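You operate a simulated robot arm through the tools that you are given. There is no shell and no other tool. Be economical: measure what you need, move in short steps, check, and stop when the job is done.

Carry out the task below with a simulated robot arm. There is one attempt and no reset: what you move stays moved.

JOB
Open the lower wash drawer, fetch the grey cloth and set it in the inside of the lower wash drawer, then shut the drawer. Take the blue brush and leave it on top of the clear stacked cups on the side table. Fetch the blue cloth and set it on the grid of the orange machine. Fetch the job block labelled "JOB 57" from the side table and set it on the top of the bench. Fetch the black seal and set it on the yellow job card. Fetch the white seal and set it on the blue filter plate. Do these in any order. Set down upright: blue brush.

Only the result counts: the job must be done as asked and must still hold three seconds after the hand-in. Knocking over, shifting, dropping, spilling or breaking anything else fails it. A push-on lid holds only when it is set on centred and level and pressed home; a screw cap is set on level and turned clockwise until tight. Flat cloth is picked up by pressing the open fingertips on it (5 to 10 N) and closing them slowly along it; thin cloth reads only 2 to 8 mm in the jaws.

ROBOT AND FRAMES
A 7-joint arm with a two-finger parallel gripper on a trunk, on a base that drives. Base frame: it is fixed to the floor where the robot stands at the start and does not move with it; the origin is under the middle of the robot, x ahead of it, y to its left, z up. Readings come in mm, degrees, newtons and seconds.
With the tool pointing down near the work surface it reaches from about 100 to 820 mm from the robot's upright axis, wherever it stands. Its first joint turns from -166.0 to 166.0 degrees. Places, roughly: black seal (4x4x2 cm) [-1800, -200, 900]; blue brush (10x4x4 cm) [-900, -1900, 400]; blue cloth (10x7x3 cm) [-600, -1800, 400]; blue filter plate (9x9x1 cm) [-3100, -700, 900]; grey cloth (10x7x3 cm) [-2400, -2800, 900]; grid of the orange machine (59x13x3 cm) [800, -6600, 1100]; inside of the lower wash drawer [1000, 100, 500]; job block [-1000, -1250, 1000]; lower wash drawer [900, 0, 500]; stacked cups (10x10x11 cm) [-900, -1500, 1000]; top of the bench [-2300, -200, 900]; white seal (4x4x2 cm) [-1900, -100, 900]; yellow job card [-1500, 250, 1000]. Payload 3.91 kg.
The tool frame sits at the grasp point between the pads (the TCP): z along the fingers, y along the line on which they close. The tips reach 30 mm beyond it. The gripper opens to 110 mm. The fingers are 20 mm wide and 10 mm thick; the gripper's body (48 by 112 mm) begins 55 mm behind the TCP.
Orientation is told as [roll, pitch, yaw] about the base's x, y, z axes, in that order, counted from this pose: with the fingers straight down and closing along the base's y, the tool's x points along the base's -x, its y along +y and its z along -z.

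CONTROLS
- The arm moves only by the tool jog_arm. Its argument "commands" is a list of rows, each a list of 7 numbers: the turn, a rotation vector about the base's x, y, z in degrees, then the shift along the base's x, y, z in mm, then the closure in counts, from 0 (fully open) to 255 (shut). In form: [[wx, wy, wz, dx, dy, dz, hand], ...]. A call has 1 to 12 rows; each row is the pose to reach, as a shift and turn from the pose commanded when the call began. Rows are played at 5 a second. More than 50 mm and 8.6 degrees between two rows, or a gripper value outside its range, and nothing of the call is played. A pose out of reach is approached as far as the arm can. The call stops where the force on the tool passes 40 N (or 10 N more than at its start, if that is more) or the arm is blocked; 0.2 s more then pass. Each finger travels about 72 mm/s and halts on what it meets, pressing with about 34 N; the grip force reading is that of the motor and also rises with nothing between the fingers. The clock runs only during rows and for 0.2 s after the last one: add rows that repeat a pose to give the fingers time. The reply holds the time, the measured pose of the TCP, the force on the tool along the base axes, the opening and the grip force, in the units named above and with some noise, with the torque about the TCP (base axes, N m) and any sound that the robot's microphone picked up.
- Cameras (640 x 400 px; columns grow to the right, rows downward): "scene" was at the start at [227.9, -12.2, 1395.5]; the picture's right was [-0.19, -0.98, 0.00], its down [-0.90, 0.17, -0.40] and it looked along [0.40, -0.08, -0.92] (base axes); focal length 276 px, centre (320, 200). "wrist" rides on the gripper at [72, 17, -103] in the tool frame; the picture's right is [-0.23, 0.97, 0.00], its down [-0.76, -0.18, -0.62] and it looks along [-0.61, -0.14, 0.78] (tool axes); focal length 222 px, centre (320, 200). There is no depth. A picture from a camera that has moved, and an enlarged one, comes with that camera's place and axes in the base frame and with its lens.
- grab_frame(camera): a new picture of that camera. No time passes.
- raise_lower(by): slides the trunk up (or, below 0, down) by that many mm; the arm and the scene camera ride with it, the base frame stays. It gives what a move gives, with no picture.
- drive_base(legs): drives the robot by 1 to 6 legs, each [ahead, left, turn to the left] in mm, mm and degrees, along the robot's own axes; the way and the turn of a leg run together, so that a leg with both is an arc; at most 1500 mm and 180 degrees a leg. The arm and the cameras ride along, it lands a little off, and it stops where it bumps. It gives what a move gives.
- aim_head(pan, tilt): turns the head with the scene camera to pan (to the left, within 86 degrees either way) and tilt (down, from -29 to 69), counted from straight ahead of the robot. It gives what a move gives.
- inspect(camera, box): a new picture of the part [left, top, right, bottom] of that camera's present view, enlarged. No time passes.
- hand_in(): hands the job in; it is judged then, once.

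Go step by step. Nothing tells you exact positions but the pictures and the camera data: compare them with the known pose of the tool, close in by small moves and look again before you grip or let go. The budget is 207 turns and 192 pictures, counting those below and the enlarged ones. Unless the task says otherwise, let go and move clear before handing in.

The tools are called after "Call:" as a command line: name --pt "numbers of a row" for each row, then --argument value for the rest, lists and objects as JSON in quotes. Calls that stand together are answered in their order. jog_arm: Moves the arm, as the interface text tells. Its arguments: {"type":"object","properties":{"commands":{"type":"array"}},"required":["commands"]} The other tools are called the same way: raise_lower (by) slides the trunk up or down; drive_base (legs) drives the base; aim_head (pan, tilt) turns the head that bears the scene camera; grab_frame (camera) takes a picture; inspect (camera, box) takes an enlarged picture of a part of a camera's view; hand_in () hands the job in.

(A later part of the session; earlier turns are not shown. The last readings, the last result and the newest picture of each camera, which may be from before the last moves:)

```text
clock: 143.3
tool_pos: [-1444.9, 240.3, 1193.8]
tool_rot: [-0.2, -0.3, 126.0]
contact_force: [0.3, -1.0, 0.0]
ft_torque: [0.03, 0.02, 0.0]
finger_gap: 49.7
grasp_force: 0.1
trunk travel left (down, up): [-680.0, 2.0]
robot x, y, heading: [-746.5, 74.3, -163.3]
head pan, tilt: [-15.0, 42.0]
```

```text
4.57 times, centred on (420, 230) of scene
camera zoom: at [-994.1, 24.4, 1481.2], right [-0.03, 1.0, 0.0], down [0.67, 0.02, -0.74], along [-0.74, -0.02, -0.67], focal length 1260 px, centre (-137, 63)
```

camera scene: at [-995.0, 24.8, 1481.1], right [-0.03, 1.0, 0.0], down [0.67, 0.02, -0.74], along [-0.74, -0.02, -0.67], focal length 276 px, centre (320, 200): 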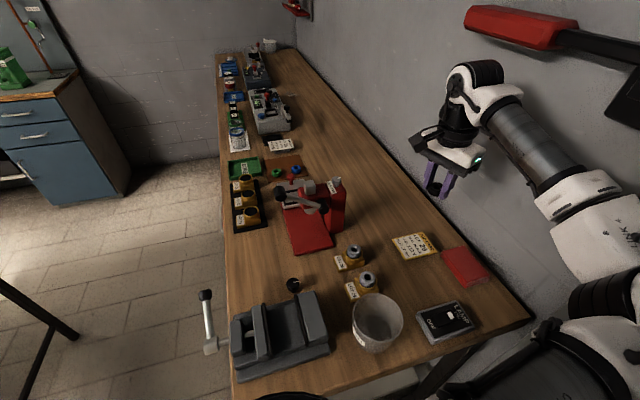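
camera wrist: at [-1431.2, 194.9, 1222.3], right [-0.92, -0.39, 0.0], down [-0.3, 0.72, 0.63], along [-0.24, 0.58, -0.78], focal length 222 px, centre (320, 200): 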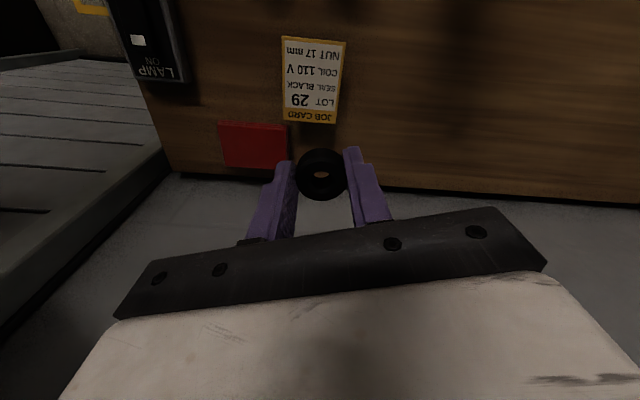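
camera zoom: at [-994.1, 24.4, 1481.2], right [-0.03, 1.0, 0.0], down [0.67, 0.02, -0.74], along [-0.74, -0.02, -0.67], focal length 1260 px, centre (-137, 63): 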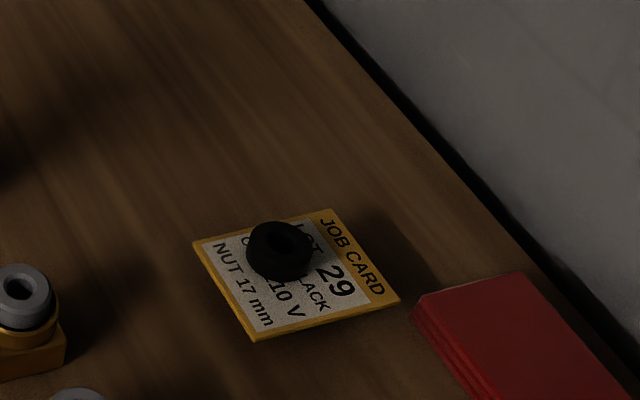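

Black seal is on the card. Now retract and go to the side table for the job block.

Call:
jog_arm --pt "0 0 3 26 -35 0 0" --pt "0 0 6 52 -70 0 0" --pt "0 0 9 78 -105 0 0" --pt "0 0 12 103 -140 0 0" --pt "0 0 15 128 -175 0 0" --pt "0 0 18 154 -210 0 0" --pt "0 0 21 180 -245 0 0" --pt "0 0 24 205 -280 10 0" --pt "0 0 24 225 -300 20 0"

Call:
drive_base --legs '[[0, 593, 0], [553, 0, 0], [0, 0, 75]]'

Call:
aim_head --pan 0 --tilt 40

Call:
grab_frame --camera "scene"

Call:
grab_frame --camera "wrist"

```text
clock: 145.3
tool_pos: [-1225.5, -61.3, 1210.5]
tool_rot: [-0.1, -0.2, 150.0]
contact_force: [0.7, 1.2, 1.0]
ft_torque: [0.0, -0.05, 0.03]
finger_gap: 110.0
grasp_force: 0.1
trunk travel left (down, up): [-680.0, 2.0]
robot x, y, heading: [-745.2, 77.4, -163.4]
head pan, tilt: [-15.0, 42.0]
```

```text
clock: 156.5
tool_pos: [-1062.4, -1157.8, 1210.2]
tool_rot: [-0.1, -0.2, -131.5]
contact_force: [-0.8, -0.3, 0.8]
ft_torque: [0.01, 0.04, -0.04]
finger_gap: 110.3
grasp_force: 0.1
trunk travel left (down, up): [-680.0, 2.0]
robot x, y, heading: [-1101.8, -661.6, -84.8]
head pan, tilt: [-15.0, 42.0]
```

```text
clock: 157.3
tool_pos: [-1062.5, -1158.2, 1211.2]
tool_rot: [0.0, -0.3, -131.4]
contact_force: [0.1, 0.2, 0.7]
ft_torque: [0.0, 0.0, 0.01]
finger_gap: 109.8
grasp_force: 0.0
trunk travel left (down, up): [-680.0, 2.0]
robot x, y, heading: [-1104.0, -665.3, -85.2]
head pan, tilt: [0.0, 40.0]
```

```text
121 pictures are left
camera scene: at [-1079.6, -916.5, 1484.1], right [-1.0, -0.09, 0.0], down [-0.06, 0.64, -0.77], along [0.07, -0.76, -0.64], focal length 276 px, centre (320, 200)
```

scene: 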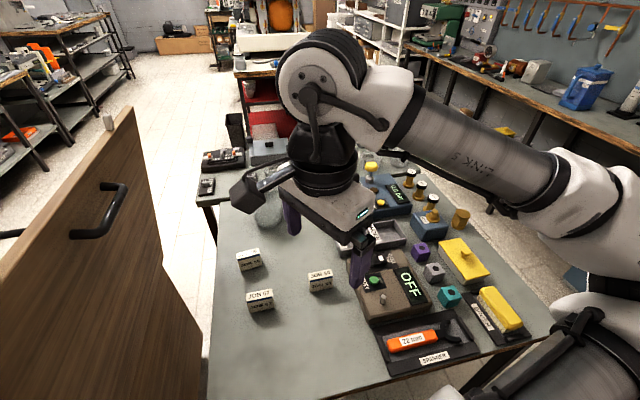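

```text
120 pictures are left
camera wrist: at [-1001.0, -1114.1, 1313.7], right [0.58, -0.81, 0.0], down [-0.63, -0.45, 0.63], along [-0.51, -0.36, -0.78], focal length 222 px, centre (320, 200)
```

wrist: 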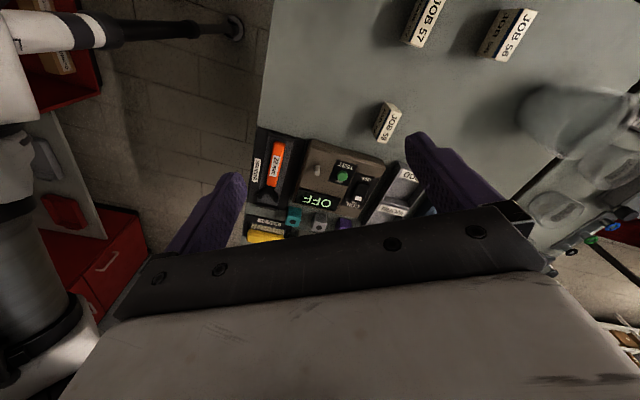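

Call:
inspect --camera "scene" --box '[210, 190, 370, 340]'

Call:
inspect --camera "wrist" --box '[360, 0, 640, 150]'

```text
2.67 times, centred on (290, 265) of scene
camera zoom: at [-1079.6, -916.5, 1484.1], right [-1.0, -0.09, 0.0], down [-0.06, 0.64, -0.77], along [0.07, -0.76, -0.64], focal length 735 px, centre (400, 27)
```

zoom: 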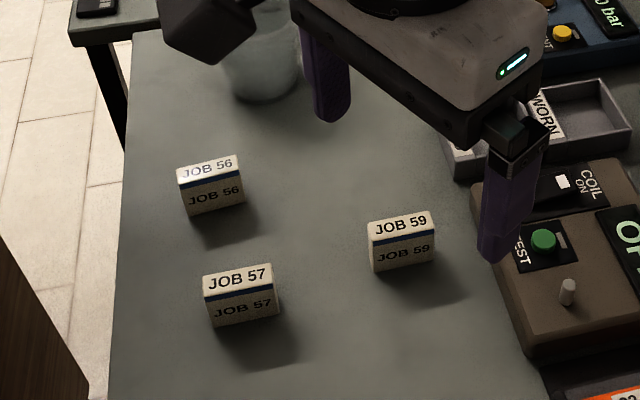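

```text
2.29 times, centred on (500, 75) of wrist
camera zoom: at [-1001.0, -1114.1, 1313.7], right [0.58, -0.81, 0.0], down [-0.63, -0.45, 0.63], along [-0.51, -0.36, -0.78], focal length 508 px, centre (-91, 486)
```

zoom: 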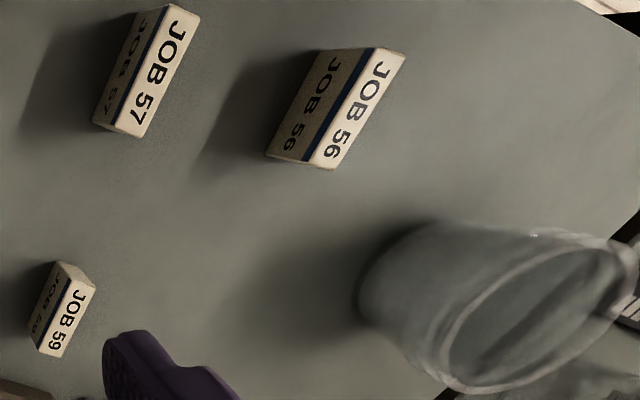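

JOB 57 block ≈(-918,-1228), top z≈945, long axis ~26° off x. The crate lid is close on the left; I look at it before descending.

Call:
aim_head --pan 35 --tilt 30

Call:
grab_frame --camera "scene"

```text
clock: 158.3
tool_pos: [-1062.7, -1158.0, 1209.8]
tool_rot: [-0.2, -0.3, -131.4]
contact_force: [0.4, 0.0, -0.2]
ft_torque: [-0.01, 0.0, -0.03]
finger_gap: 110.3
grasp_force: 0.0
trunk travel left (down, up): [-680.0, 2.0]
robot x, y, heading: [-1101.4, -658.6, -84.9]
head pan, tilt: [35.0, 30.0]
```

```text
117 pictures are left
camera scene: at [-1028.8, -901.2, 1499.4], right [-0.77, -0.64, 0.0], down [-0.32, 0.38, -0.87], along [0.56, -0.66, -0.5], focal length 276 px, centre (320, 200)
```

scene: 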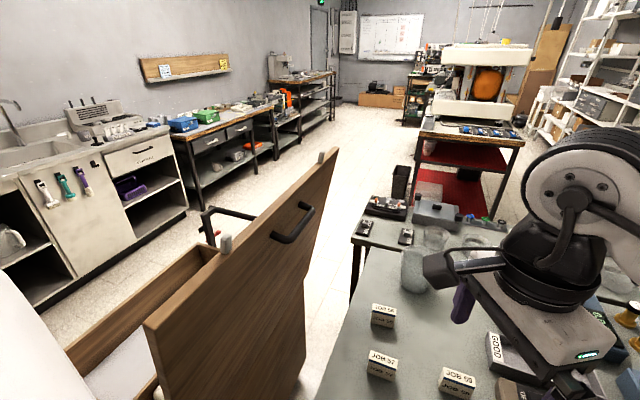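

The lid is well clear (~300 mm). Move above JOB 57 and descend partway.

Call:
jog_arm --pt "0 0 -5 29 -14 0 0" --pt "0 0 -10 58 -28 0 0" --pt "0 0 -15 87 -42 0 0" --pt "0 0 -20 116 -56 0 0" --pt "0 0 -22.5 144 -70 0 0" --pt "0 0 -22.5 144 -70 -45 0" --pt "0 0 -22.5 144 -70 -90 40" --pt "0 0 -22.5 144 -70 -135 80" --pt "0 0 -22.5 144 -70 -180 100" --pt "0 0 -22.5 144 -70 -200 100"

Call:
grab_frame --camera "wrist"

Call:
aim_head --pan 15 --tilt 42

Call:
inspect --camera "scene" --box '[220, 140, 440, 300]'

```text
clock: 160.5
tool_pos: [-918.7, -1227.6, 1008.5]
tool_rot: [-0.1, -0.3, -153.8]
contact_force: [0.4, 0.1, -0.2]
ft_torque: [0.0, -0.01, 0.0]
finger_gap: 67.2
grasp_force: 0.0
trunk travel left (down, up): [-680.0, 2.0]
robot x, y, heading: [-1100.8, -664.5, -85.3]
head pan, tilt: [35.0, 30.0]
```

```text
116 pictures are left
camera wrist: at [-844.4, -1210.8, 1111.1], right [0.22, -0.97, 0.0], down [-0.76, -0.17, 0.63], along [-0.61, -0.14, -0.78], focal length 222 px, centre (320, 200)
```

wrist: 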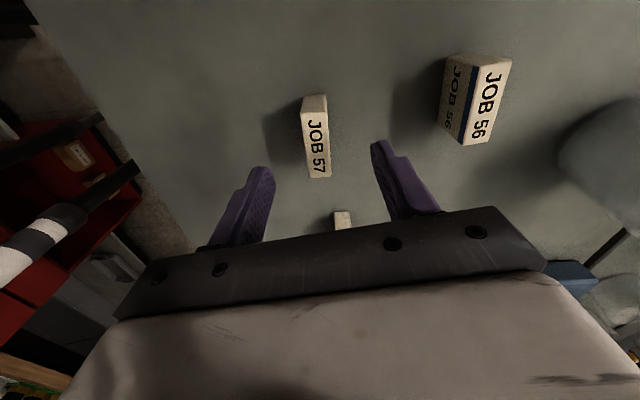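

```text
clock: 161.3
tool_pos: [-917.5, -1226.6, 1007.5]
tool_rot: [-0.1, -0.4, -153.9]
contact_force: [0.0, -0.4, -0.1]
ft_torque: [0.01, -0.01, 0.02]
finger_gap: 66.6
grasp_force: 0.0
trunk travel left (down, up): [-680.0, 2.0]
robot x, y, heading: [-1100.8, -664.7, -85.1]
head pan, tilt: [15.0, 42.0]
```

```text
2.50 times, centred on (330, 220) of scene
camera zoom: at [-1058.3, -910.4, 1481.2], right [-0.94, -0.34, 0.0], down [-0.23, 0.63, -0.74], along [0.25, -0.7, -0.67], focal length 689 px, centre (295, 150)
```

zoom: 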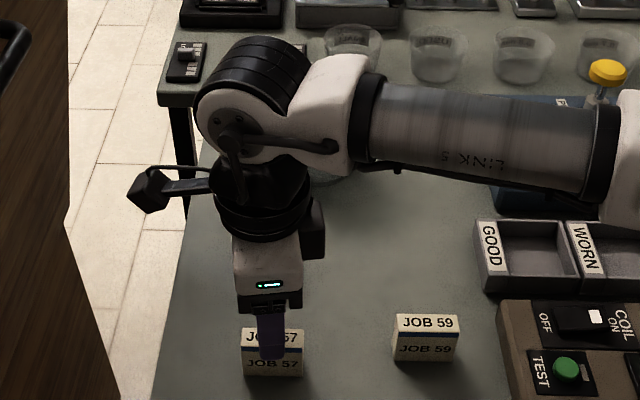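

Call:
jog_arm --pt "0 0 0 -2 1 -25 100" --pt "0 0 0 -3 1 -45 100" --pt "0 0 0 -3 1 -60 100"

Call:
inspect --camera "wrist" --box '[220, 80, 420, 205]'

Call:
inspect --camera "scene" --box '[260, 200, 360, 290]'

```text
clock: 162.1
tool_pos: [-920.8, -1224.8, 948.0]
tool_rot: [-0.1, -0.3, -153.9]
contact_force: [0.4, 0.4, 0.3]
ft_torque: [-0.01, -0.02, 0.0]
finger_gap: 67.0
grasp_force: 0.0
trunk travel left (down, up): [-680.0, 2.0]
robot x, y, heading: [-1102.8, -661.7, -84.9]
head pan, tilt: [15.0, 42.0]
```

```text
3.20 times, centred on (320, 142) of wrist
camera zoom: at [-848.2, -1208.1, 1051.4], right [0.22, -0.97, 0.0], down [-0.76, -0.17, 0.63], along [-0.61, -0.14, -0.78], focal length 711 px, centre (320, 384)
```

zoom: 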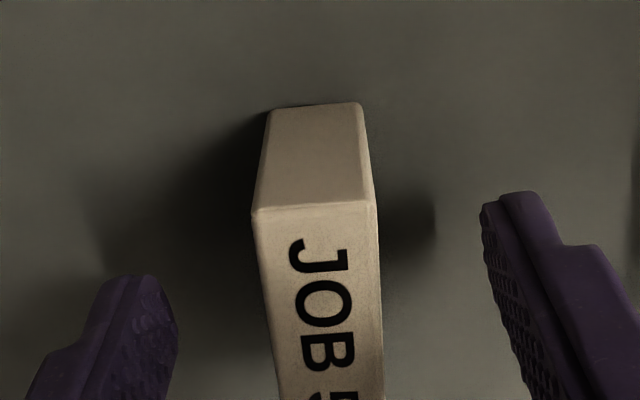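

```text
4.44 times, centred on (310, 245) of scene
camera zoom: at [-1058.3, -910.5, 1481.2], right [-0.94, -0.34, 0.0], down [-0.23, 0.63, -0.74], along [0.25, -0.7, -0.67], focal length 1225 px, centre (364, 0)
```

zoom: 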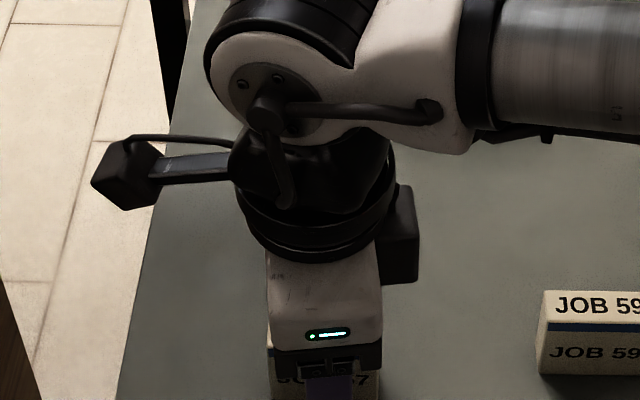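

Call:
jog_arm --pt "0 0 0 0 0 0 140" --pt "0 0 0 0 0 0 180" --pt "0 0 0 0 0 0 210" --pt "0 0 0 0 0 0 235" --pt "0 0 0 0 0 0 235" --pt "0 0 0 0 0 0 235"

Call:
grab_frame --camera "wrist"

```text
clock: 163.5
tool_pos: [-921.8, -1224.5, 949.0]
tool_rot: [-0.1, -0.3, -153.9]
contact_force: [-0.6, -0.3, -0.2]
ft_torque: [0.02, 0.01, -0.02]
finger_gap: 19.1
grasp_force: 33.9
trunk travel left (down, up): [-680.0, 2.0]
robot x, y, heading: [-1102.0, -660.3, -85.0]
head pan, tilt: [15.0, 42.0]
```

```text
112 pictures are left
camera wrist: at [-848.0, -1208.1, 1051.7], right [0.22, -0.97, 0.0], down [-0.76, -0.17, 0.63], along [-0.61, -0.14, -0.78], focal length 222 px, centre (320, 200)
```

wrist: 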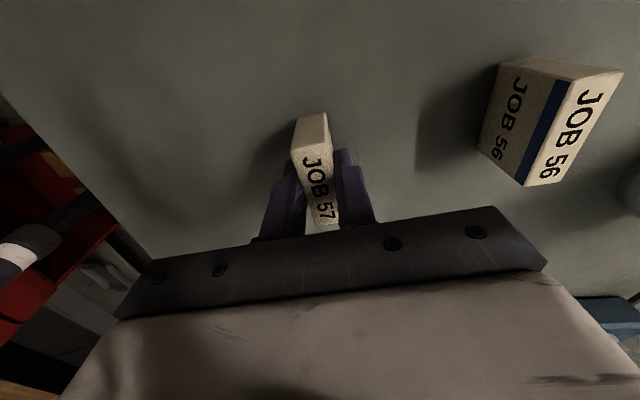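

JOB 57 gripped. Lift, retract and turn round to the bench.

Call:
jog_arm --pt "0 0 0 0 0 25 235" --pt "0 0 0 0 0 65 235" --pt "0 0 0 0 0 110 235" --pt "0 0 0 0 0 155 235" --pt "0 0 0 -20 10 195 235" --pt "0 0 0 -45 25 235 235" --pt "0 0 0 -75 45 260 235" --pt "0 0 0 -110 65 270 235"

Call:
drive_base --legs '[[0, 0, -168]]'

Call:
aim_head --pan 0 --tilt 40

Call:
grab_frame --camera "scene"

```text
clock: 165.3
tool_pos: [-1032.0, -1162.9, 1220.4]
tool_rot: [-0.1, -0.3, -153.9]
contact_force: [0.0, 0.3, -0.6]
ft_torque: [-0.01, -0.01, 0.0]
finger_gap: 19.0
grasp_force: 33.7
trunk travel left (down, up): [-680.0, 2.0]
robot x, y, heading: [-1103.2, -658.7, -84.8]
head pan, tilt: [15.0, 42.0]
```

```text
clock: 172.8
tool_pos: [-1281.3, -184.8, 1220.6]
tool_rot: [-0.1, -0.4, 38.8]
contact_force: [-0.5, -0.1, 0.2]
ft_torque: [0.03, -0.02, 0.03]
finger_gap: 19.3
grasp_force: 34.2
trunk travel left (down, up): [-680.0, 2.0]
robot x, y, heading: [-1100.7, -660.7, 107.4]
head pan, tilt: [15.0, 42.0]
```

```text
clock: 173.5
tool_pos: [-1281.9, -185.8, 1219.6]
tool_rot: [-0.1, -0.4, 38.8]
contact_force: [0.2, -0.7, -0.3]
ft_torque: [0.01, 0.01, -0.03]
finger_gap: 19.1
grasp_force: 33.8
trunk travel left (down, up): [-680.0, 2.0]
robot x, y, heading: [-1102.7, -663.3, 107.6]
head pan, tilt: [0.0, 40.0]
```

```text
111 pictures are left
camera scene: at [-1179.3, -419.5, 1484.1], right [0.95, 0.3, 0.0], down [0.2, -0.61, -0.77], along [-0.23, 0.73, -0.64], focal length 276 px, centre (320, 200)
```

scene: 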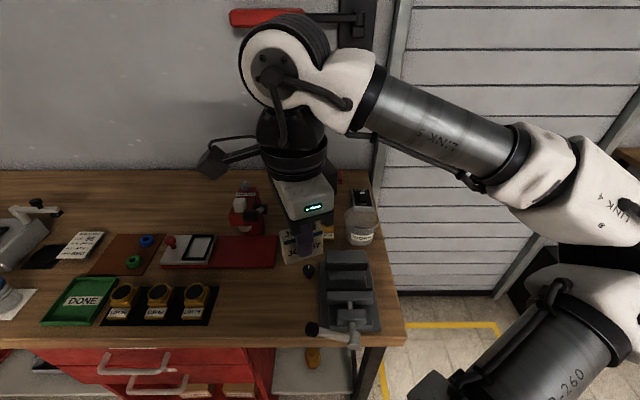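

There is free wood at about (-1408,-145). Move above and lower gently.

Call:
jog_arm --pt "0 0 0 -42 14 0 235" --pt "0 0 0 -84 28 0 235" --pt "0 0 0 -126 41 0 235" --pt "0 0 0 -126 41 -45 235" --pt "0 0 0 -126 41 -90 235" --pt "0 0 0 -126 41 -135 235" --pt "0 0 0 -126 41 -180 235" --pt "0 0 0 -126 41 -220 235" --pt "0 0 0 -126 41 -245 235"

Call:
grab_frame --camera "scene"

Call:
grab_frame --camera "wrist"

```text
clock: 175.5
tool_pos: [-1409.7, -145.6, 975.0]
tool_rot: [-0.1, -0.2, 38.8]
contact_force: [0.0, 1.5, 0.3]
ft_torque: [-0.02, -0.03, 0.0]
finger_gap: 19.1
grasp_force: 33.8
trunk travel left (down, up): [-680.0, 2.0]
robot x, y, heading: [-1103.0, -659.5, 107.6]
head pan, tilt: [0.0, 40.0]
```

```text
110 pictures are left
camera scene: at [-1179.3, -419.4, 1484.1], right [0.95, 0.3, 0.0], down [0.2, -0.61, -0.77], along [-0.23, 0.73, -0.64], focal length 276 px, centre (320, 200)
```

scene: 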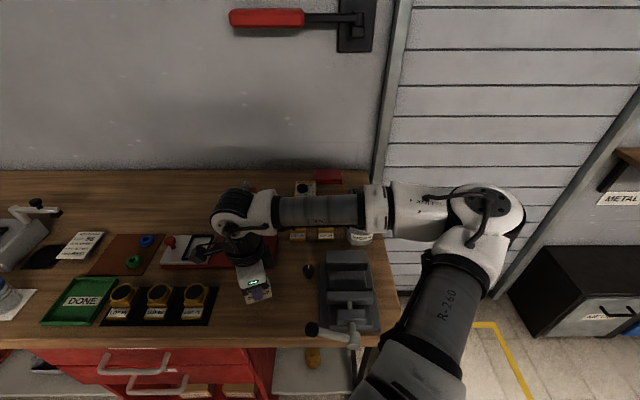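

```text
109 pictures are left
camera wrist: at [-1477.4, -178.0, 1078.4], right [-0.43, 0.9, 0.0], down [0.7, 0.34, 0.63], along [0.57, 0.27, -0.78], focal length 222 px, centre (320, 200)
```

wrist: 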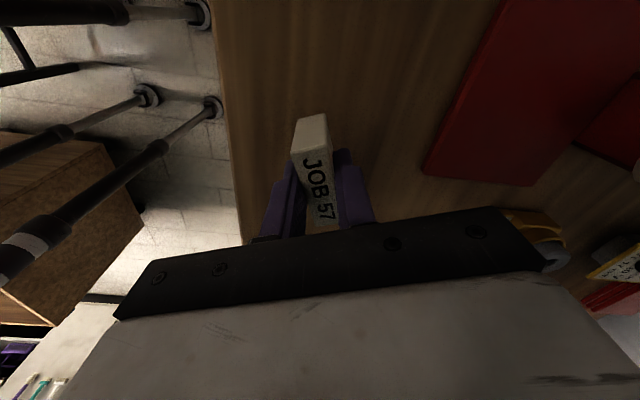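

Call:
jog_arm --pt "0 0 0 -6 20 0 235" --pt "0 0 0 -6 20 -15 235" --pt "0 0 0 -6 20 -22 235" --pt "0 0 0 -6 20 -27 235" --pt "0 0 0 -6 20 -30 235" --pt "0 0 0 -6 20 -33 235"

```text
clock: 176.9
tool_pos: [-1412.7, -124.9, 944.1]
tool_rot: [0.1, -0.2, 38.9]
contact_force: [2.6, 0.1, 27.7]
ft_torque: [-0.1, -0.06, 0.01]
finger_gap: 19.5
grasp_force: 33.9
trunk travel left (down, up): [-680.0, 2.0]
robot x, y, heading: [-1101.2, -657.7, 107.8]
head pan, tilt: [0.0, 40.0]
```

Resting on the bench at z≈944. Relieve and release.

Call:
jog_arm --pt "0 0 0 0 0 2 235" --pt "0 0 0 0 0 2 190" --pt "0 0 0 0 0 2 140" --pt "0 0 0 0 0 2 120" --pt "0 0 0 0 0 25 120" --pt "0 0 0 0 0 65 120" --pt "0 0 0 0 0 110 120" --pt "0 0 0 0 0 155 120" --pt "0 0 0 5 -10 200 120" --pt "0 0 0 15 -30 240 120" --pt "0 0 0 25 -65 270 120"

Call:
inspect --camera "scene" --box '[180, 220, 340, 330]'

```text
clock: 178.3
tool_pos: [-1412.1, -124.8, 983.7]
tool_rot: [-0.8, -0.1, 38.9]
contact_force: [-6.2, 5.3, -13.5]
ft_torque: [-1.28, -0.82, 0.27]
finger_gap: 58.5
grasp_force: 0.0
trunk travel left (down, up): [-680.0, 2.0]
robot x, y, heading: [-1103.9, -659.2, 108.0]
head pan, tilt: [0.0, 40.0]
stopped in row 6: the force on the tool passed its limit at 66 N (the readings are from after the stop); the commanded pose is now the measured one
```

```text
3.64 times, centred on (260, 275) of scene
camera zoom: at [-1180.2, -418.4, 1483.6], right [0.95, 0.3, 0.0], down [0.2, -0.61, -0.77], along [-0.23, 0.73, -0.64], focal length 1002 px, centre (538, -73)
```

zoom: 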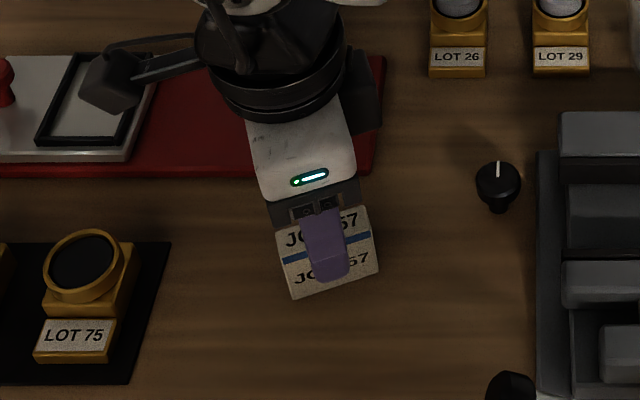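

The lift was resisted — the hand body seems to have slid under the press lever. Lower 5 mm (fingertips stay above the block) and look.

Call:
jog_arm --pt "0 0 0 0 0 -4 120" --pt "0 0 0 0 0 -5 120"

Call:
inspect --camera "scene" --box '[160, 160, 320, 260]'

Call:
grab_frame --camera "wrist"

```text
clock: 178.9
tool_pos: [-1411.6, -125.1, 982.6]
tool_rot: [-0.7, -0.2, 38.9]
contact_force: [0.1, 0.0, -0.1]
ft_torque: [-0.01, -0.04, 0.02]
finger_gap: 58.5
grasp_force: 0.1
trunk travel left (down, up): [-680.0, 2.0]
robot x, y, heading: [-1101.6, -659.8, 107.6]
head pan, tilt: [0.0, 40.0]
```

```text
4.00 times, centred on (240, 210) of scene
camera zoom: at [-1179.3, -419.5, 1484.1], right [0.95, 0.3, 0.0], down [0.2, -0.61, -0.77], along [-0.23, 0.73, -0.64], focal length 1103 px, centre (640, 160)
```

zoom: 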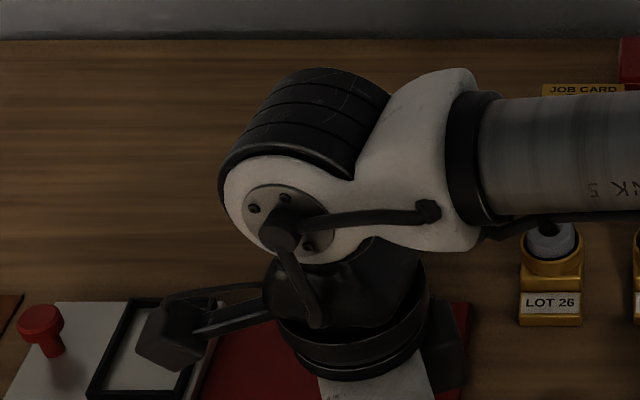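

```text
106 pictures are left
camera wrist: at [-1479.7, -157.3, 1085.5], right [-0.43, 0.9, -0.01], down [0.7, 0.34, 0.63], along [0.57, 0.27, -0.78], focal length 222 px, centre (320, 200)
```

wrist: 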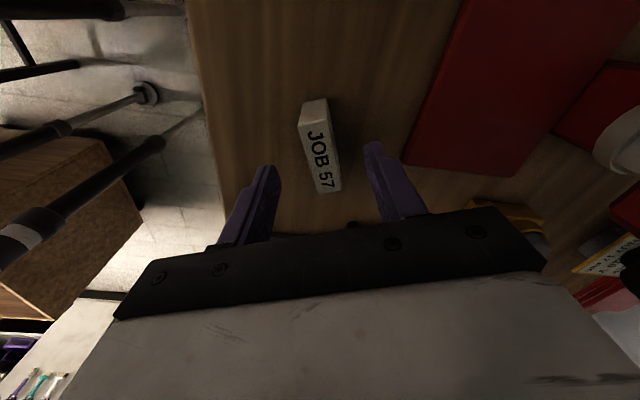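

Call:
jog_arm --pt "0 0 0 3 -10 0 120" --pt "0 0 0 6 -20 0 120" --pt "0 0 0 12 -40 0 120" --pt "0 0 0 15 -55 0 120"

Call:
grab_frame --camera "scene"

```text
clock: 179.9
tool_pos: [-1398.1, -179.8, 983.1]
tool_rot: [-0.6, -0.2, 38.8]
contact_force: [1.4, 0.1, 0.6]
ft_torque: [0.0, 0.01, 0.01]
finger_gap: 57.9
grasp_force: 0.0
trunk travel left (down, up): [-680.0, 2.0]
robot x, y, heading: [-1102.9, -659.5, 108.0]
head pan, tilt: [0.0, 40.0]
```

```text
105 pictures are left
camera scene: at [-1179.3, -419.7, 1484.1], right [0.95, 0.3, 0.0], down [0.2, -0.61, -0.77], along [-0.23, 0.73, -0.64], focal length 276 px, centre (320, 200)
```

scene: 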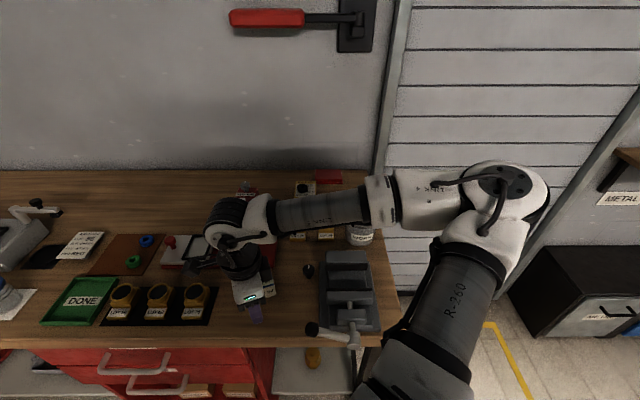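

Call:
jog_arm --pt "0 0 0 2 -10 15 120" --pt "0 0 0 4 -20 35 120" --pt "0 0 0 6 -25 60 120" --pt "0 0 0 8 -30 100 120" --pt "0 0 0 8 -30 145 120" --pt "0 0 0 8 -30 190 120" --pt "0 0 0 8 -30 235 120"

Call:
grab_frame --camera "scene"

```text
clock: 181.5
tool_pos: [-1389.3, -210.7, 1216.8]
tool_rot: [-0.7, -0.3, 38.9]
contact_force: [0.6, 0.1, 0.3]
ft_torque: [0.03, 0.0, 0.01]
finger_gap: 58.2
grasp_force: 0.0
trunk travel left (down, up): [-680.0, 2.0]
robot x, y, heading: [-1102.8, -662.3, 107.9]
head pan, tilt: [0.0, 40.0]
```

```text
104 pictures are left
camera scene: at [-1179.3, -420.1, 1484.1], right [0.95, 0.3, 0.0], down [0.2, -0.61, -0.77], along [-0.23, 0.73, -0.64], focal length 276 px, centre (320, 200)
```

scene: 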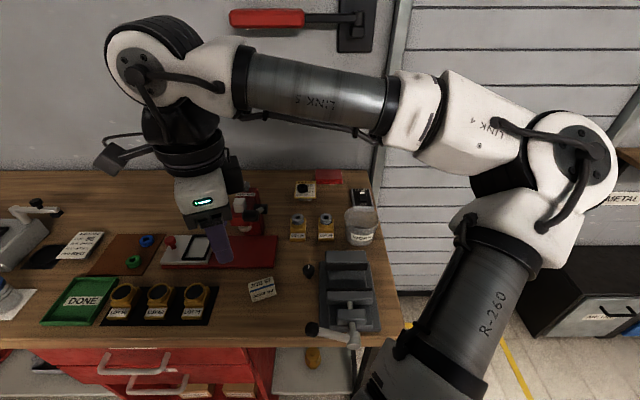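

Call:
inspect --camera "scene" --box '[180, 170, 340, 310]'

```text
2.86 times, centred on (260, 240) of scene
camera zoom: at [-1179.3, -420.1, 1484.1], right [0.95, 0.3, 0.0], down [0.2, -0.61, -0.77], along [-0.23, 0.73, -0.64], focal length 788 px, centre (491, 86)
```

zoom: 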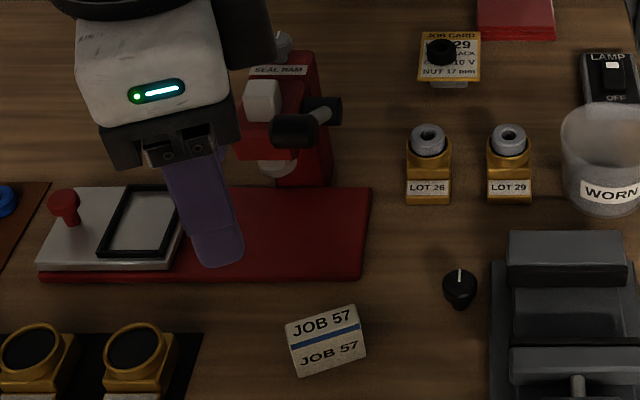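

JOB 57 stands on the bench and the ram lever is where it was. Next the brush and cloths: drive along the aisle and look between the side table and back bench.

Call:
drive_base --legs '[[0, 880, 0], [0, 0, 180]]'

Call:
aim_head --pan 0 --tilt 25

Call:
grab_frame --camera "scene"

Call:
aim_head --pan 45 --tilt 35

Call:
grab_frame --camera "scene"

```text
clock: 196.1
tool_pos: [-1715.2, -1414.8, 1215.8]
tool_rot: [-0.7, -0.2, -147.1]
contact_force: [-0.6, 0.1, -0.7]
ft_torque: [-0.02, -0.01, 0.01]
finger_gap: 58.2
grasp_force: 0.1
trunk travel left (down, up): [-680.0, 2.0]
robot x, y, heading: [-1953.8, -937.6, -78.4]
head pan, tilt: [0.0, 40.0]
```

```text
clock: 196.9
tool_pos: [-1715.7, -1414.9, 1217.0]
tool_rot: [-0.7, -0.3, -147.3]
contact_force: [-0.2, 0.3, 0.5]
ft_torque: [-0.02, -0.01, 0.0]
finger_gap: 58.2
grasp_force: 0.0
trunk travel left (down, up): [-680.0, 2.0]
robot x, y, heading: [-1957.1, -934.9, -78.3]
head pan, tilt: [0.0, 25.0]
```

```text
102 pictures are left
camera scene: at [-1902.7, -1193.2, 1507.4], right [-0.98, -0.2, 0.0], down [-0.09, 0.41, -0.91], along [0.18, -0.89, -0.42], focal length 276 px, centre (320, 200)
```

scene: 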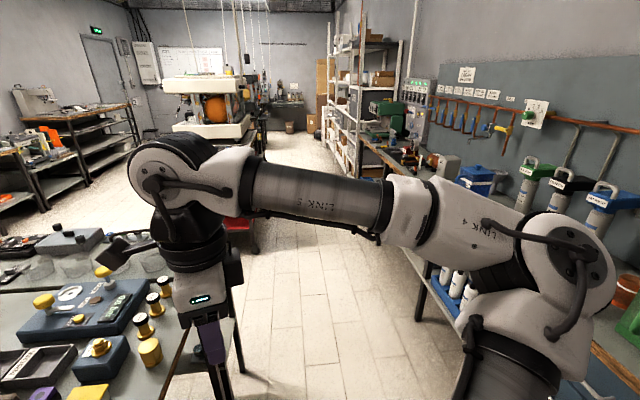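

```text
clock: 198.0
tool_pos: [-1715.5, -1414.9, 1217.9]
tool_rot: [-0.7, -0.2, -147.2]
contact_force: [0.3, -0.1, 0.0]
ft_torque: [0.02, -0.01, -0.03]
finger_gap: 58.1
grasp_force: 0.1
trunk travel left (down, up): [-680.0, 2.0]
robot x, y, heading: [-1956.8, -934.3, -78.2]
head pan, tilt: [45.0, 35.0]
```

```text
101 pictures are left
camera scene: at [-1847.8, -1151.4, 1491.7], right [-0.55, -0.84, 0.0], down [-0.48, 0.32, -0.82], along [0.68, -0.45, -0.57], focal length 276 px, centre (320, 200)
```

scene: 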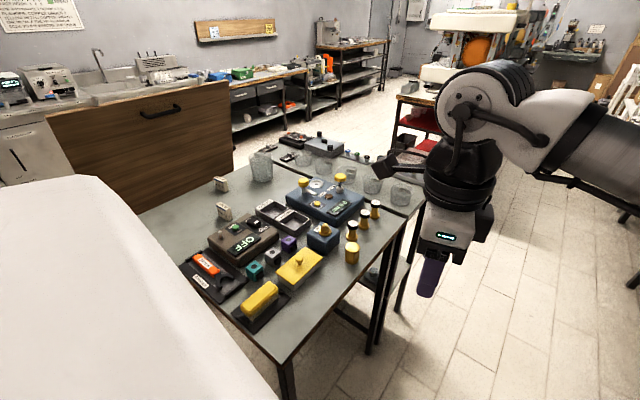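

Call:
drive_base --legs '[[800, 0, 5]]'

Call:
aim_head --pan 65 --tilt 35

Call:
grab_frame --camera "scene"

Call:
aim_head --pan -45 --tilt 30

Call:
grab_frame --camera "scene"

```text
clock: 200.5
tool_pos: [-1638.7, -1684.8, 1217.1]
tool_rot: [-0.8, -0.3, -144.3]
contact_force: [-0.7, -0.5, 0.0]
ft_torque: [0.01, 0.0, 0.0]
finger_gap: 58.3
grasp_force: 0.1
trunk travel left (down, up): [-680.0, 2.0]
robot x, y, heading: [-1903.2, -1215.2, -75.2]
head pan, tilt: [45.0, 35.0]
stopped in leg 1: the robot was blocked; the commanded pose is now the measured one
```

```text
clock: 201.3
tool_pos: [-1639.3, -1683.6, 1217.1]
tool_rot: [-0.7, -0.2, -144.3]
contact_force: [1.4, 0.5, 0.2]
ft_torque: [0.03, -0.01, 0.02]
finger_gap: 58.4
grasp_force: 0.0
trunk travel left (down, up): [-680.0, 2.0]
robot x, y, heading: [-1904.2, -1214.4, -75.3]
head pan, tilt: [65.0, 35.0]
```

```text
100 pictures are left
camera scene: at [-1773.4, -1399.3, 1491.6], right [-0.18, -0.98, 0.0], down [-0.56, 0.1, -0.82], along [0.81, -0.15, -0.57], focal length 276 px, centre (320, 200)
```

scene: 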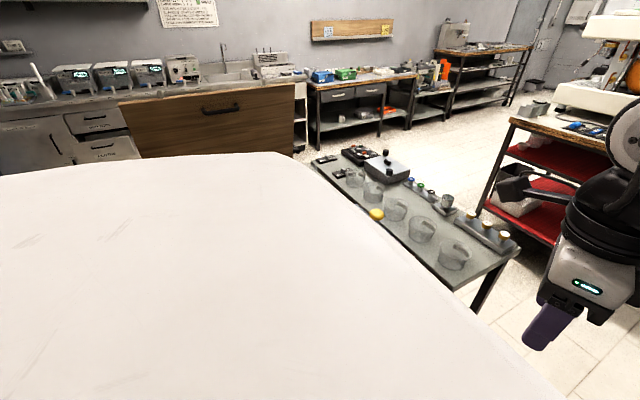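

```text
clock: 203.2
tool_pos: [-1638.9, -1684.2, 1217.0]
tool_rot: [-0.6, -0.1, -144.3]
contact_force: [-0.1, 0.3, -0.3]
ft_torque: [0.03, -0.02, -0.02]
finger_gap: 58.3
grasp_force: 0.0
trunk travel left (down, up): [-680.0, 2.0]
robot x, y, heading: [-1901.7, -1217.8, -75.6]
head pan, tilt: [-45.0, 30.0]
```

```text
99 pictures are left
camera scene: at [-1905.8, -1461.2, 1499.4], right [-0.86, 0.51, 0.0], down [0.25, 0.43, -0.87], along [-0.44, -0.75, -0.5], focal length 276 px, centre (320, 200)
```

scene: 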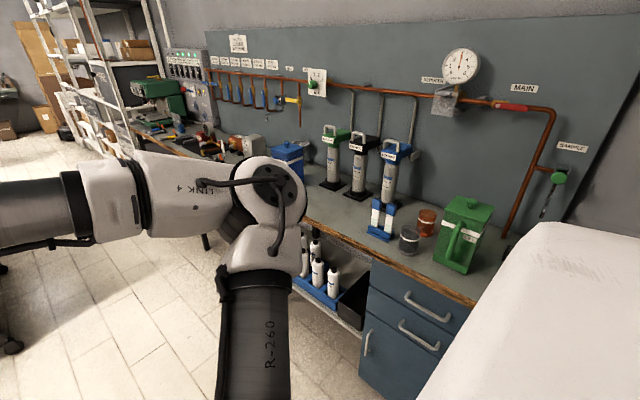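

The base bumped near the side-table leg; the aisle centre is about 200 mm further right. Shift right, align with the aisle, and go on.

Call:
drive_base --legs '[[0, -200, 0], [0, 0, 5], [850, 0, 0]]'

Call:
aim_head --pan 75 --tilt 35

Call:
grab_frame --camera "scene"

Call:
aim_head --pan -35 --tilt 35

Call:
grab_frame --camera "scene"

```text
clock: 210.1
tool_pos: [-1532.9, -2531.3, 1217.8]
tool_rot: [-0.6, -0.2, -140.9]
contact_force: [0.1, -0.3, 0.0]
ft_torque: [0.02, -0.01, 0.03]
finger_gap: 58.3
grasp_force: 0.1
trunk travel left (down, up): [-680.0, 2.0]
robot x, y, heading: [-1822.3, -2076.6, -71.9]
head pan, tilt: [-45.0, 30.0]
```

```text
clock: 212.1
tool_pos: [-1531.3, -2530.4, 1216.4]
tool_rot: [-0.6, -0.2, -140.9]
contact_force: [0.2, -0.1, 0.2]
ft_torque: [0.0, -0.01, 0.04]
finger_gap: 58.0
grasp_force: 0.1
trunk travel left (down, up): [-680.0, 2.0]
robot x, y, heading: [-1825.2, -2082.5, -72.1]
head pan, tilt: [75.0, 35.0]
```

```text
98 pictures are left
camera scene: at [-1682.7, -2239.5, 1491.7], right [0.05, -1.0, 0.0], down [-0.57, -0.03, -0.82], along [0.82, 0.04, -0.57], focal length 276 px, centre (320, 200)
```

scene: 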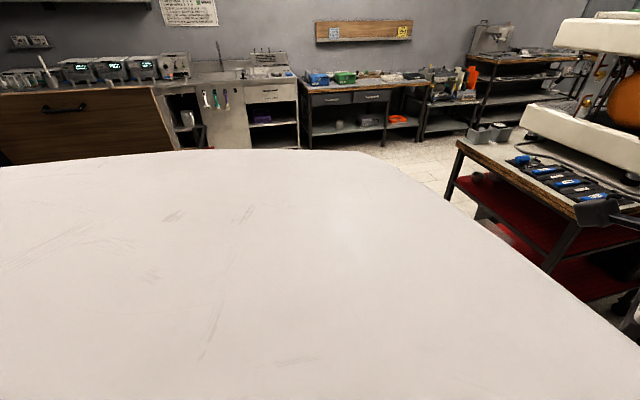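

```text
clock: 214.0
tool_pos: [-1531.3, -2531.0, 1216.2]
tool_rot: [-0.6, -0.2, -140.9]
contact_force: [1.1, 0.4, -0.1]
ft_torque: [-0.03, 0.04, 0.01]
finger_gap: 58.3
grasp_force: 0.1
trunk travel left (down, up): [-680.0, 2.0]
robot x, y, heading: [-1824.0, -2081.0, -72.1]
head pan, tilt: [-35.0, 35.0]
```

```text
97 pictures are left
camera scene: at [-1796.4, -2328.2, 1491.7], right [-0.96, 0.29, 0.0], down [0.17, 0.55, -0.82], along [-0.24, -0.78, -0.57], focal length 276 px, centre (320, 200)
```

scene: 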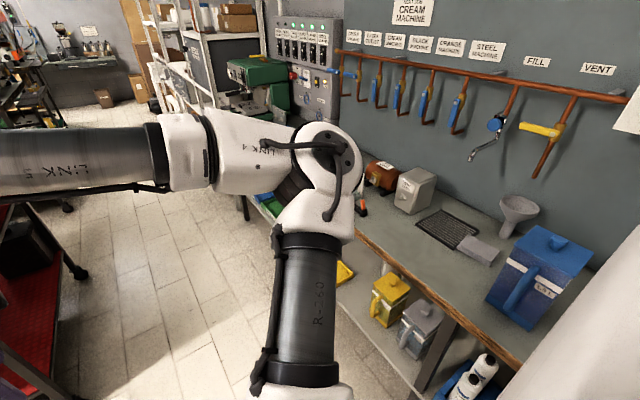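

The grey cloth lies beside the black grille on the back bench, ≈(-2428,-2750). Drive to face it.

Call:
drive_base --legs '[[470, 0, 0], [0, 0, -88], [110, 0, 0]]'

Call:
aim_head --pan 0 --tilt 42

Call:
grab_frame --camera "scene"

Call:
grab_frame --camera "wrist"

```text
clock: 221.4
tool_pos: [-2226.4, -2870.7, 1217.2]
tool_rot: [-0.7, -0.2, 130.7]
contact_force: [0.3, 0.0, -0.5]
ft_torque: [-0.01, -0.03, -0.02]
finger_gap: 58.4
grasp_force: 0.1
trunk travel left (down, up): [-680.0, 2.0]
robot x, y, heading: [-1781.6, -2566.7, -160.7]
head pan, tilt: [-35.0, 35.0]
```

```text
clock: 222.5
tool_pos: [-2225.8, -2871.5, 1217.0]
tool_rot: [-0.6, -0.2, 130.7]
contact_force: [0.3, 0.0, 0.4]
ft_torque: [0.0, 0.02, -0.03]
finger_gap: 58.3
grasp_force: 0.1
trunk travel left (down, up): [-680.0, 2.0]
robot x, y, heading: [-1782.6, -2565.8, -160.6]
head pan, tilt: [0.0, 42.0]
```

```text
96 pictures are left
camera scene: at [-2022.5, -2654.2, 1481.2], right [-0.33, 0.94, 0.0], down [0.63, 0.22, -0.74], along [-0.7, -0.25, -0.67], focal length 276 px, centre (320, 200)
```

scene: 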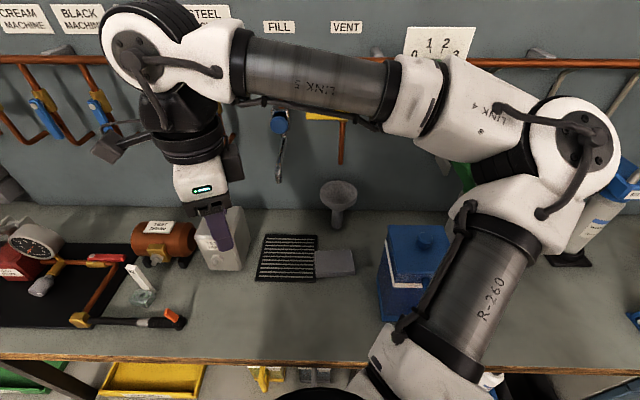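

```text
95 pictures are left
camera wrist: at [-2191.7, -2938.1, 1320.0], right [-0.89, -0.46, -0.01], down [-0.36, 0.69, 0.63], along [-0.28, 0.56, -0.78], focal length 222 px, centre (320, 200)
```

wrist: 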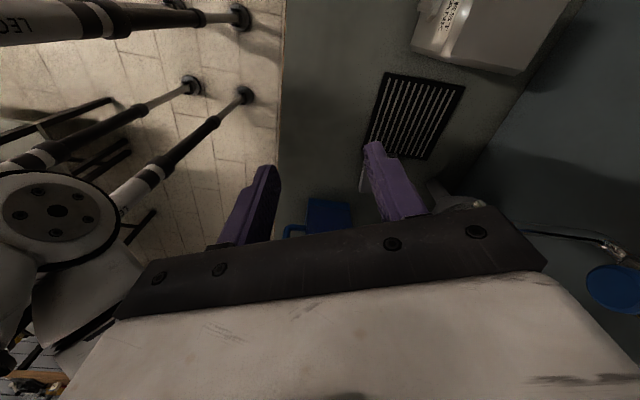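

Call:
inspect --camera "scene" --box '[250, 200, 410, 300]'

```text
4.00 times, centred on (330, 250) of scene
camera zoom: at [-2022.5, -2654.2, 1481.2], right [-0.33, 0.94, 0.0], down [0.63, 0.22, -0.74], along [-0.7, -0.25, -0.67], focal length 1103 px, centre (280, 0)
```

zoom: 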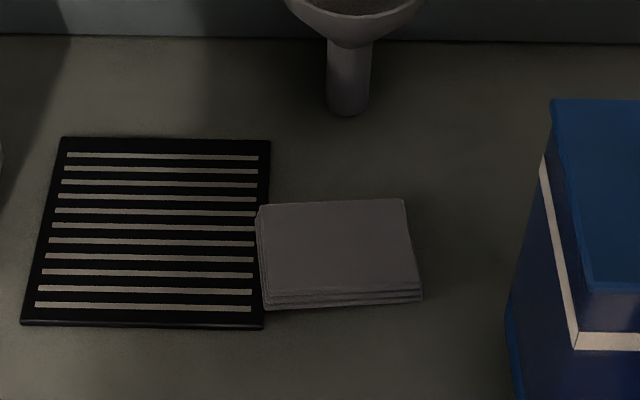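

Call:
jog_arm --pt "0 0 -5 -38 23 0 0" --pt "0 0 -10 -76 46 0 0" --pt "0 0 -15 -114 69 0 0" --pt "0 0 -20 -152 92 0 0" --pt "0 0 -21 -187 116 0 0" --pt "0 0 -21 -187 116 -45 0" --pt "0 0 -21 -187 116 -90 0" --pt "0 0 -21 -187 116 -135 0" --pt "0 0 -21 -187 116 -170 0"

Call:
grab_frame --camera "wrist"

Call:
inspect --camera "scene" --box '[230, 150, 430, 290]'

```text
clock: 224.5
tool_pos: [-2414.8, -2754.0, 1049.3]
tool_rot: [-0.5, -0.2, 109.6]
contact_force: [-0.3, 0.1, -0.5]
ft_torque: [0.0, 0.01, 0.0]
finger_gap: 110.0
grasp_force: 0.1
trunk travel left (down, up): [-680.0, 2.0]
robot x, y, heading: [-1786.1, -2571.4, -160.4]
head pan, tilt: [0.0, 42.0]
```

```text
93 pictures are left
camera wrist: at [-2407.0, -2828.8, 1150.6], right [-0.99, -0.11, -0.01], down [-0.09, 0.77, 0.63], along [-0.06, 0.62, -0.78], focal length 222 px, centre (320, 200)
```

wrist: 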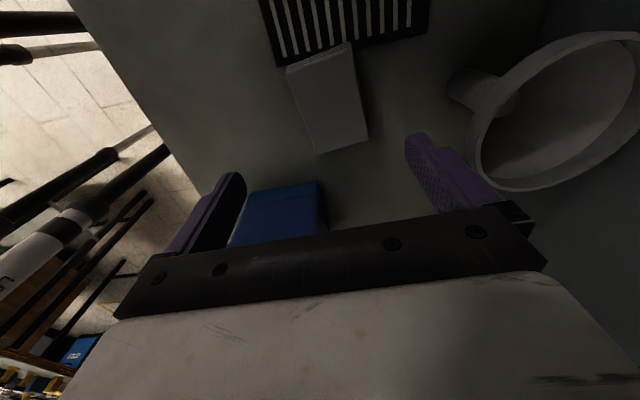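

```text
2.86 times, centred on (330, 220) of scene
camera zoom: at [-2022.7, -2654.4, 1481.2], right [-0.33, 0.94, 0.0], down [0.63, 0.22, -0.74], along [-0.7, -0.25, -0.67], focal length 788 px, centre (291, 143)
```

zoom: 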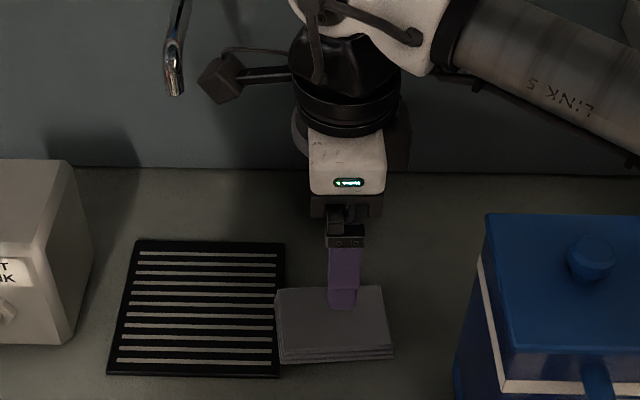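

Cloth centre ≈(-2424,-2761), top z≈903, closing across its 62 mm side at yaw≈114°. Descend around it.

Call:
jog_arm --pt "0 0 4.5 -9 -7 -20 0" --pt "0 0 4.5 -9 -7 -60 0" --pt "0 0 4.5 -9 -7 -100 0" --pt "0 0 4.5 -9 -7 -118 0"

Call:
inspect --camera "wrist" --box '[160, 0, 480, 200]'

Call:
inspect --camera "scene" --box '[270, 190, 390, 290]'

```text
clock: 225.5
tool_pos: [-2419.8, -2761.5, 930.3]
tool_rot: [-0.7, -0.3, 114.1]
contact_force: [0.3, 0.1, -0.2]
ft_torque: [0.01, -0.03, -0.01]
finger_gap: 110.0
grasp_force: 0.1
trunk travel left (down, up): [-680.0, 2.0]
robot x, y, heading: [-1787.4, -2569.2, -160.5]
head pan, tilt: [0.0, 42.0]
```

```text
2.00 times, centred on (320, 100) of wrist
camera zoom: at [-2406.6, -2836.1, 1032.8], right [-0.98, -0.19, -0.01], down [-0.15, 0.76, 0.63], along [-0.11, 0.62, -0.78], focal length 444 px, centre (320, 400)
```

zoom: 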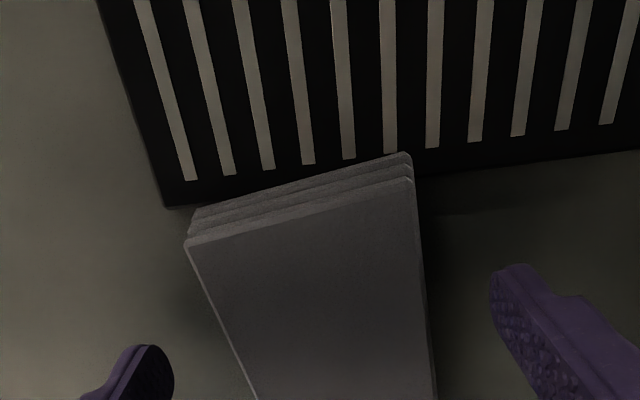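

```text
4.00 times, centred on (330, 240) of scene
camera zoom: at [-2022.4, -2654.3, 1481.2], right [-0.33, 0.94, 0.0], down [0.63, 0.22, -0.74], along [-0.7, -0.25, -0.67], focal length 1103 px, centre (280, 40)
```

zoom: 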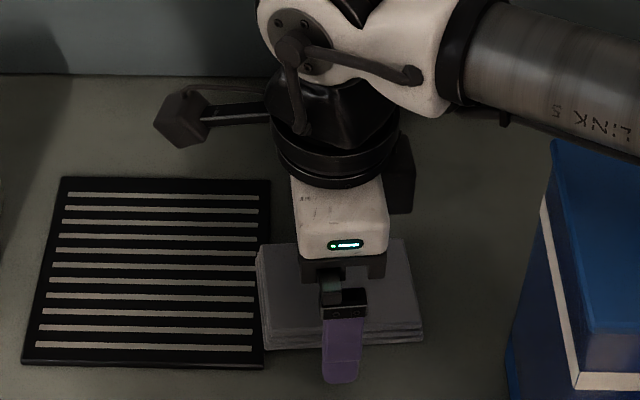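

Call:
jog_arm --pt "0 0 0 0 0 -8 0" --pt "0 0 0 0 0 -14 0" --pt "0 0 0 0 0 -20 0" --pt "0 0 0 0 0 -25 0" --pt "0 0 0 0 0 -30 0"

```text
clock: 226.6
tool_pos: [-2422.3, -2762.3, 910.0]
tool_rot: [0.0, -0.2, 114.1]
contact_force: [-0.4, -3.6, 25.1]
ft_torque: [0.25, -1.27, 0.05]
finger_gap: 106.5
grasp_force: 0.0
trunk travel left (down, up): [-680.0, 2.0]
robot x, y, heading: [-1784.8, -2564.4, -160.5]
head pan, tilt: [0.0, 42.0]
stopped in row 5: the force on the tool passed its limit at 50 N (the readings are from after the stop); the commanded pose is now the measured one
```

Bench contact at tip z≈880. Raise 5 mm and close on the stack.

Call:
jog_arm --pt "0 0 0 0 0 5 20" --pt "0 0 0 0 0 5 60" --pt "0 0 0 0 0 5 100" --pt "0 0 0 0 0 5 130" --pt "0 0 0 0 0 5 160" --pt "0 0 0 0 0 5 180" --pt "0 0 0 0 0 5 180"

Call:
inspect --camera "wrist" --box '[160, 0, 480, 200]'

Call:
inspect --camera "scene" --box '[270, 190, 390, 290]'

```text
clock: 228.2
tool_pos: [-2425.1, -2762.7, 910.3]
tool_rot: [-0.2, -0.2, 114.2]
contact_force: [-1.0, -0.5, -0.8]
ft_torque: [0.01, -0.01, -0.01]
finger_gap: 67.0
grasp_force: 33.4
trunk travel left (down, up): [-680.0, 2.0]
robot x, y, heading: [-1780.4, -2569.8, -160.5]
head pan, tilt: [0.0, 42.0]
```

```text
2.00 times, centred on (320, 100) of wrist
camera zoom: at [-2410.1, -2837.2, 1014.1], right [-0.98, -0.19, 0.0], down [-0.15, 0.76, 0.63], along [-0.12, 0.62, -0.78], focal length 444 px, centre (320, 400)
```

zoom: 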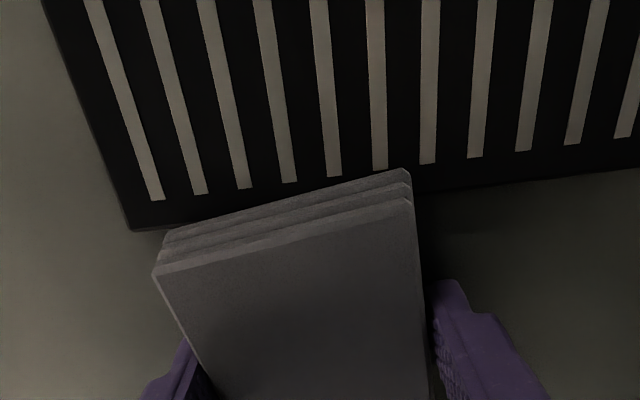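

```text
4.00 times, centred on (330, 240) of scene
camera zoom: at [-2022.4, -2654.3, 1481.1], right [-0.33, 0.94, 0.0], down [0.63, 0.22, -0.74], along [-0.7, -0.25, -0.67], focal length 1103 px, centre (280, 40)
```

zoom: 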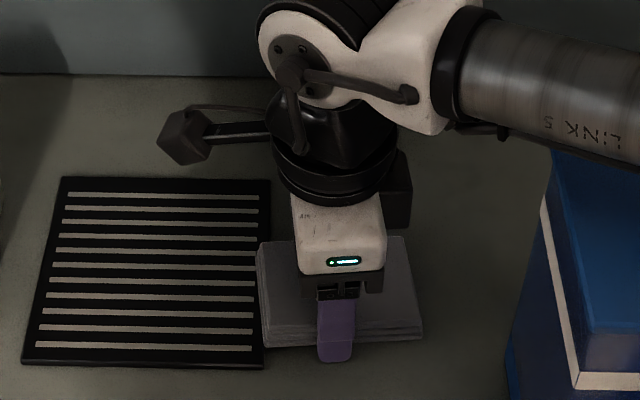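

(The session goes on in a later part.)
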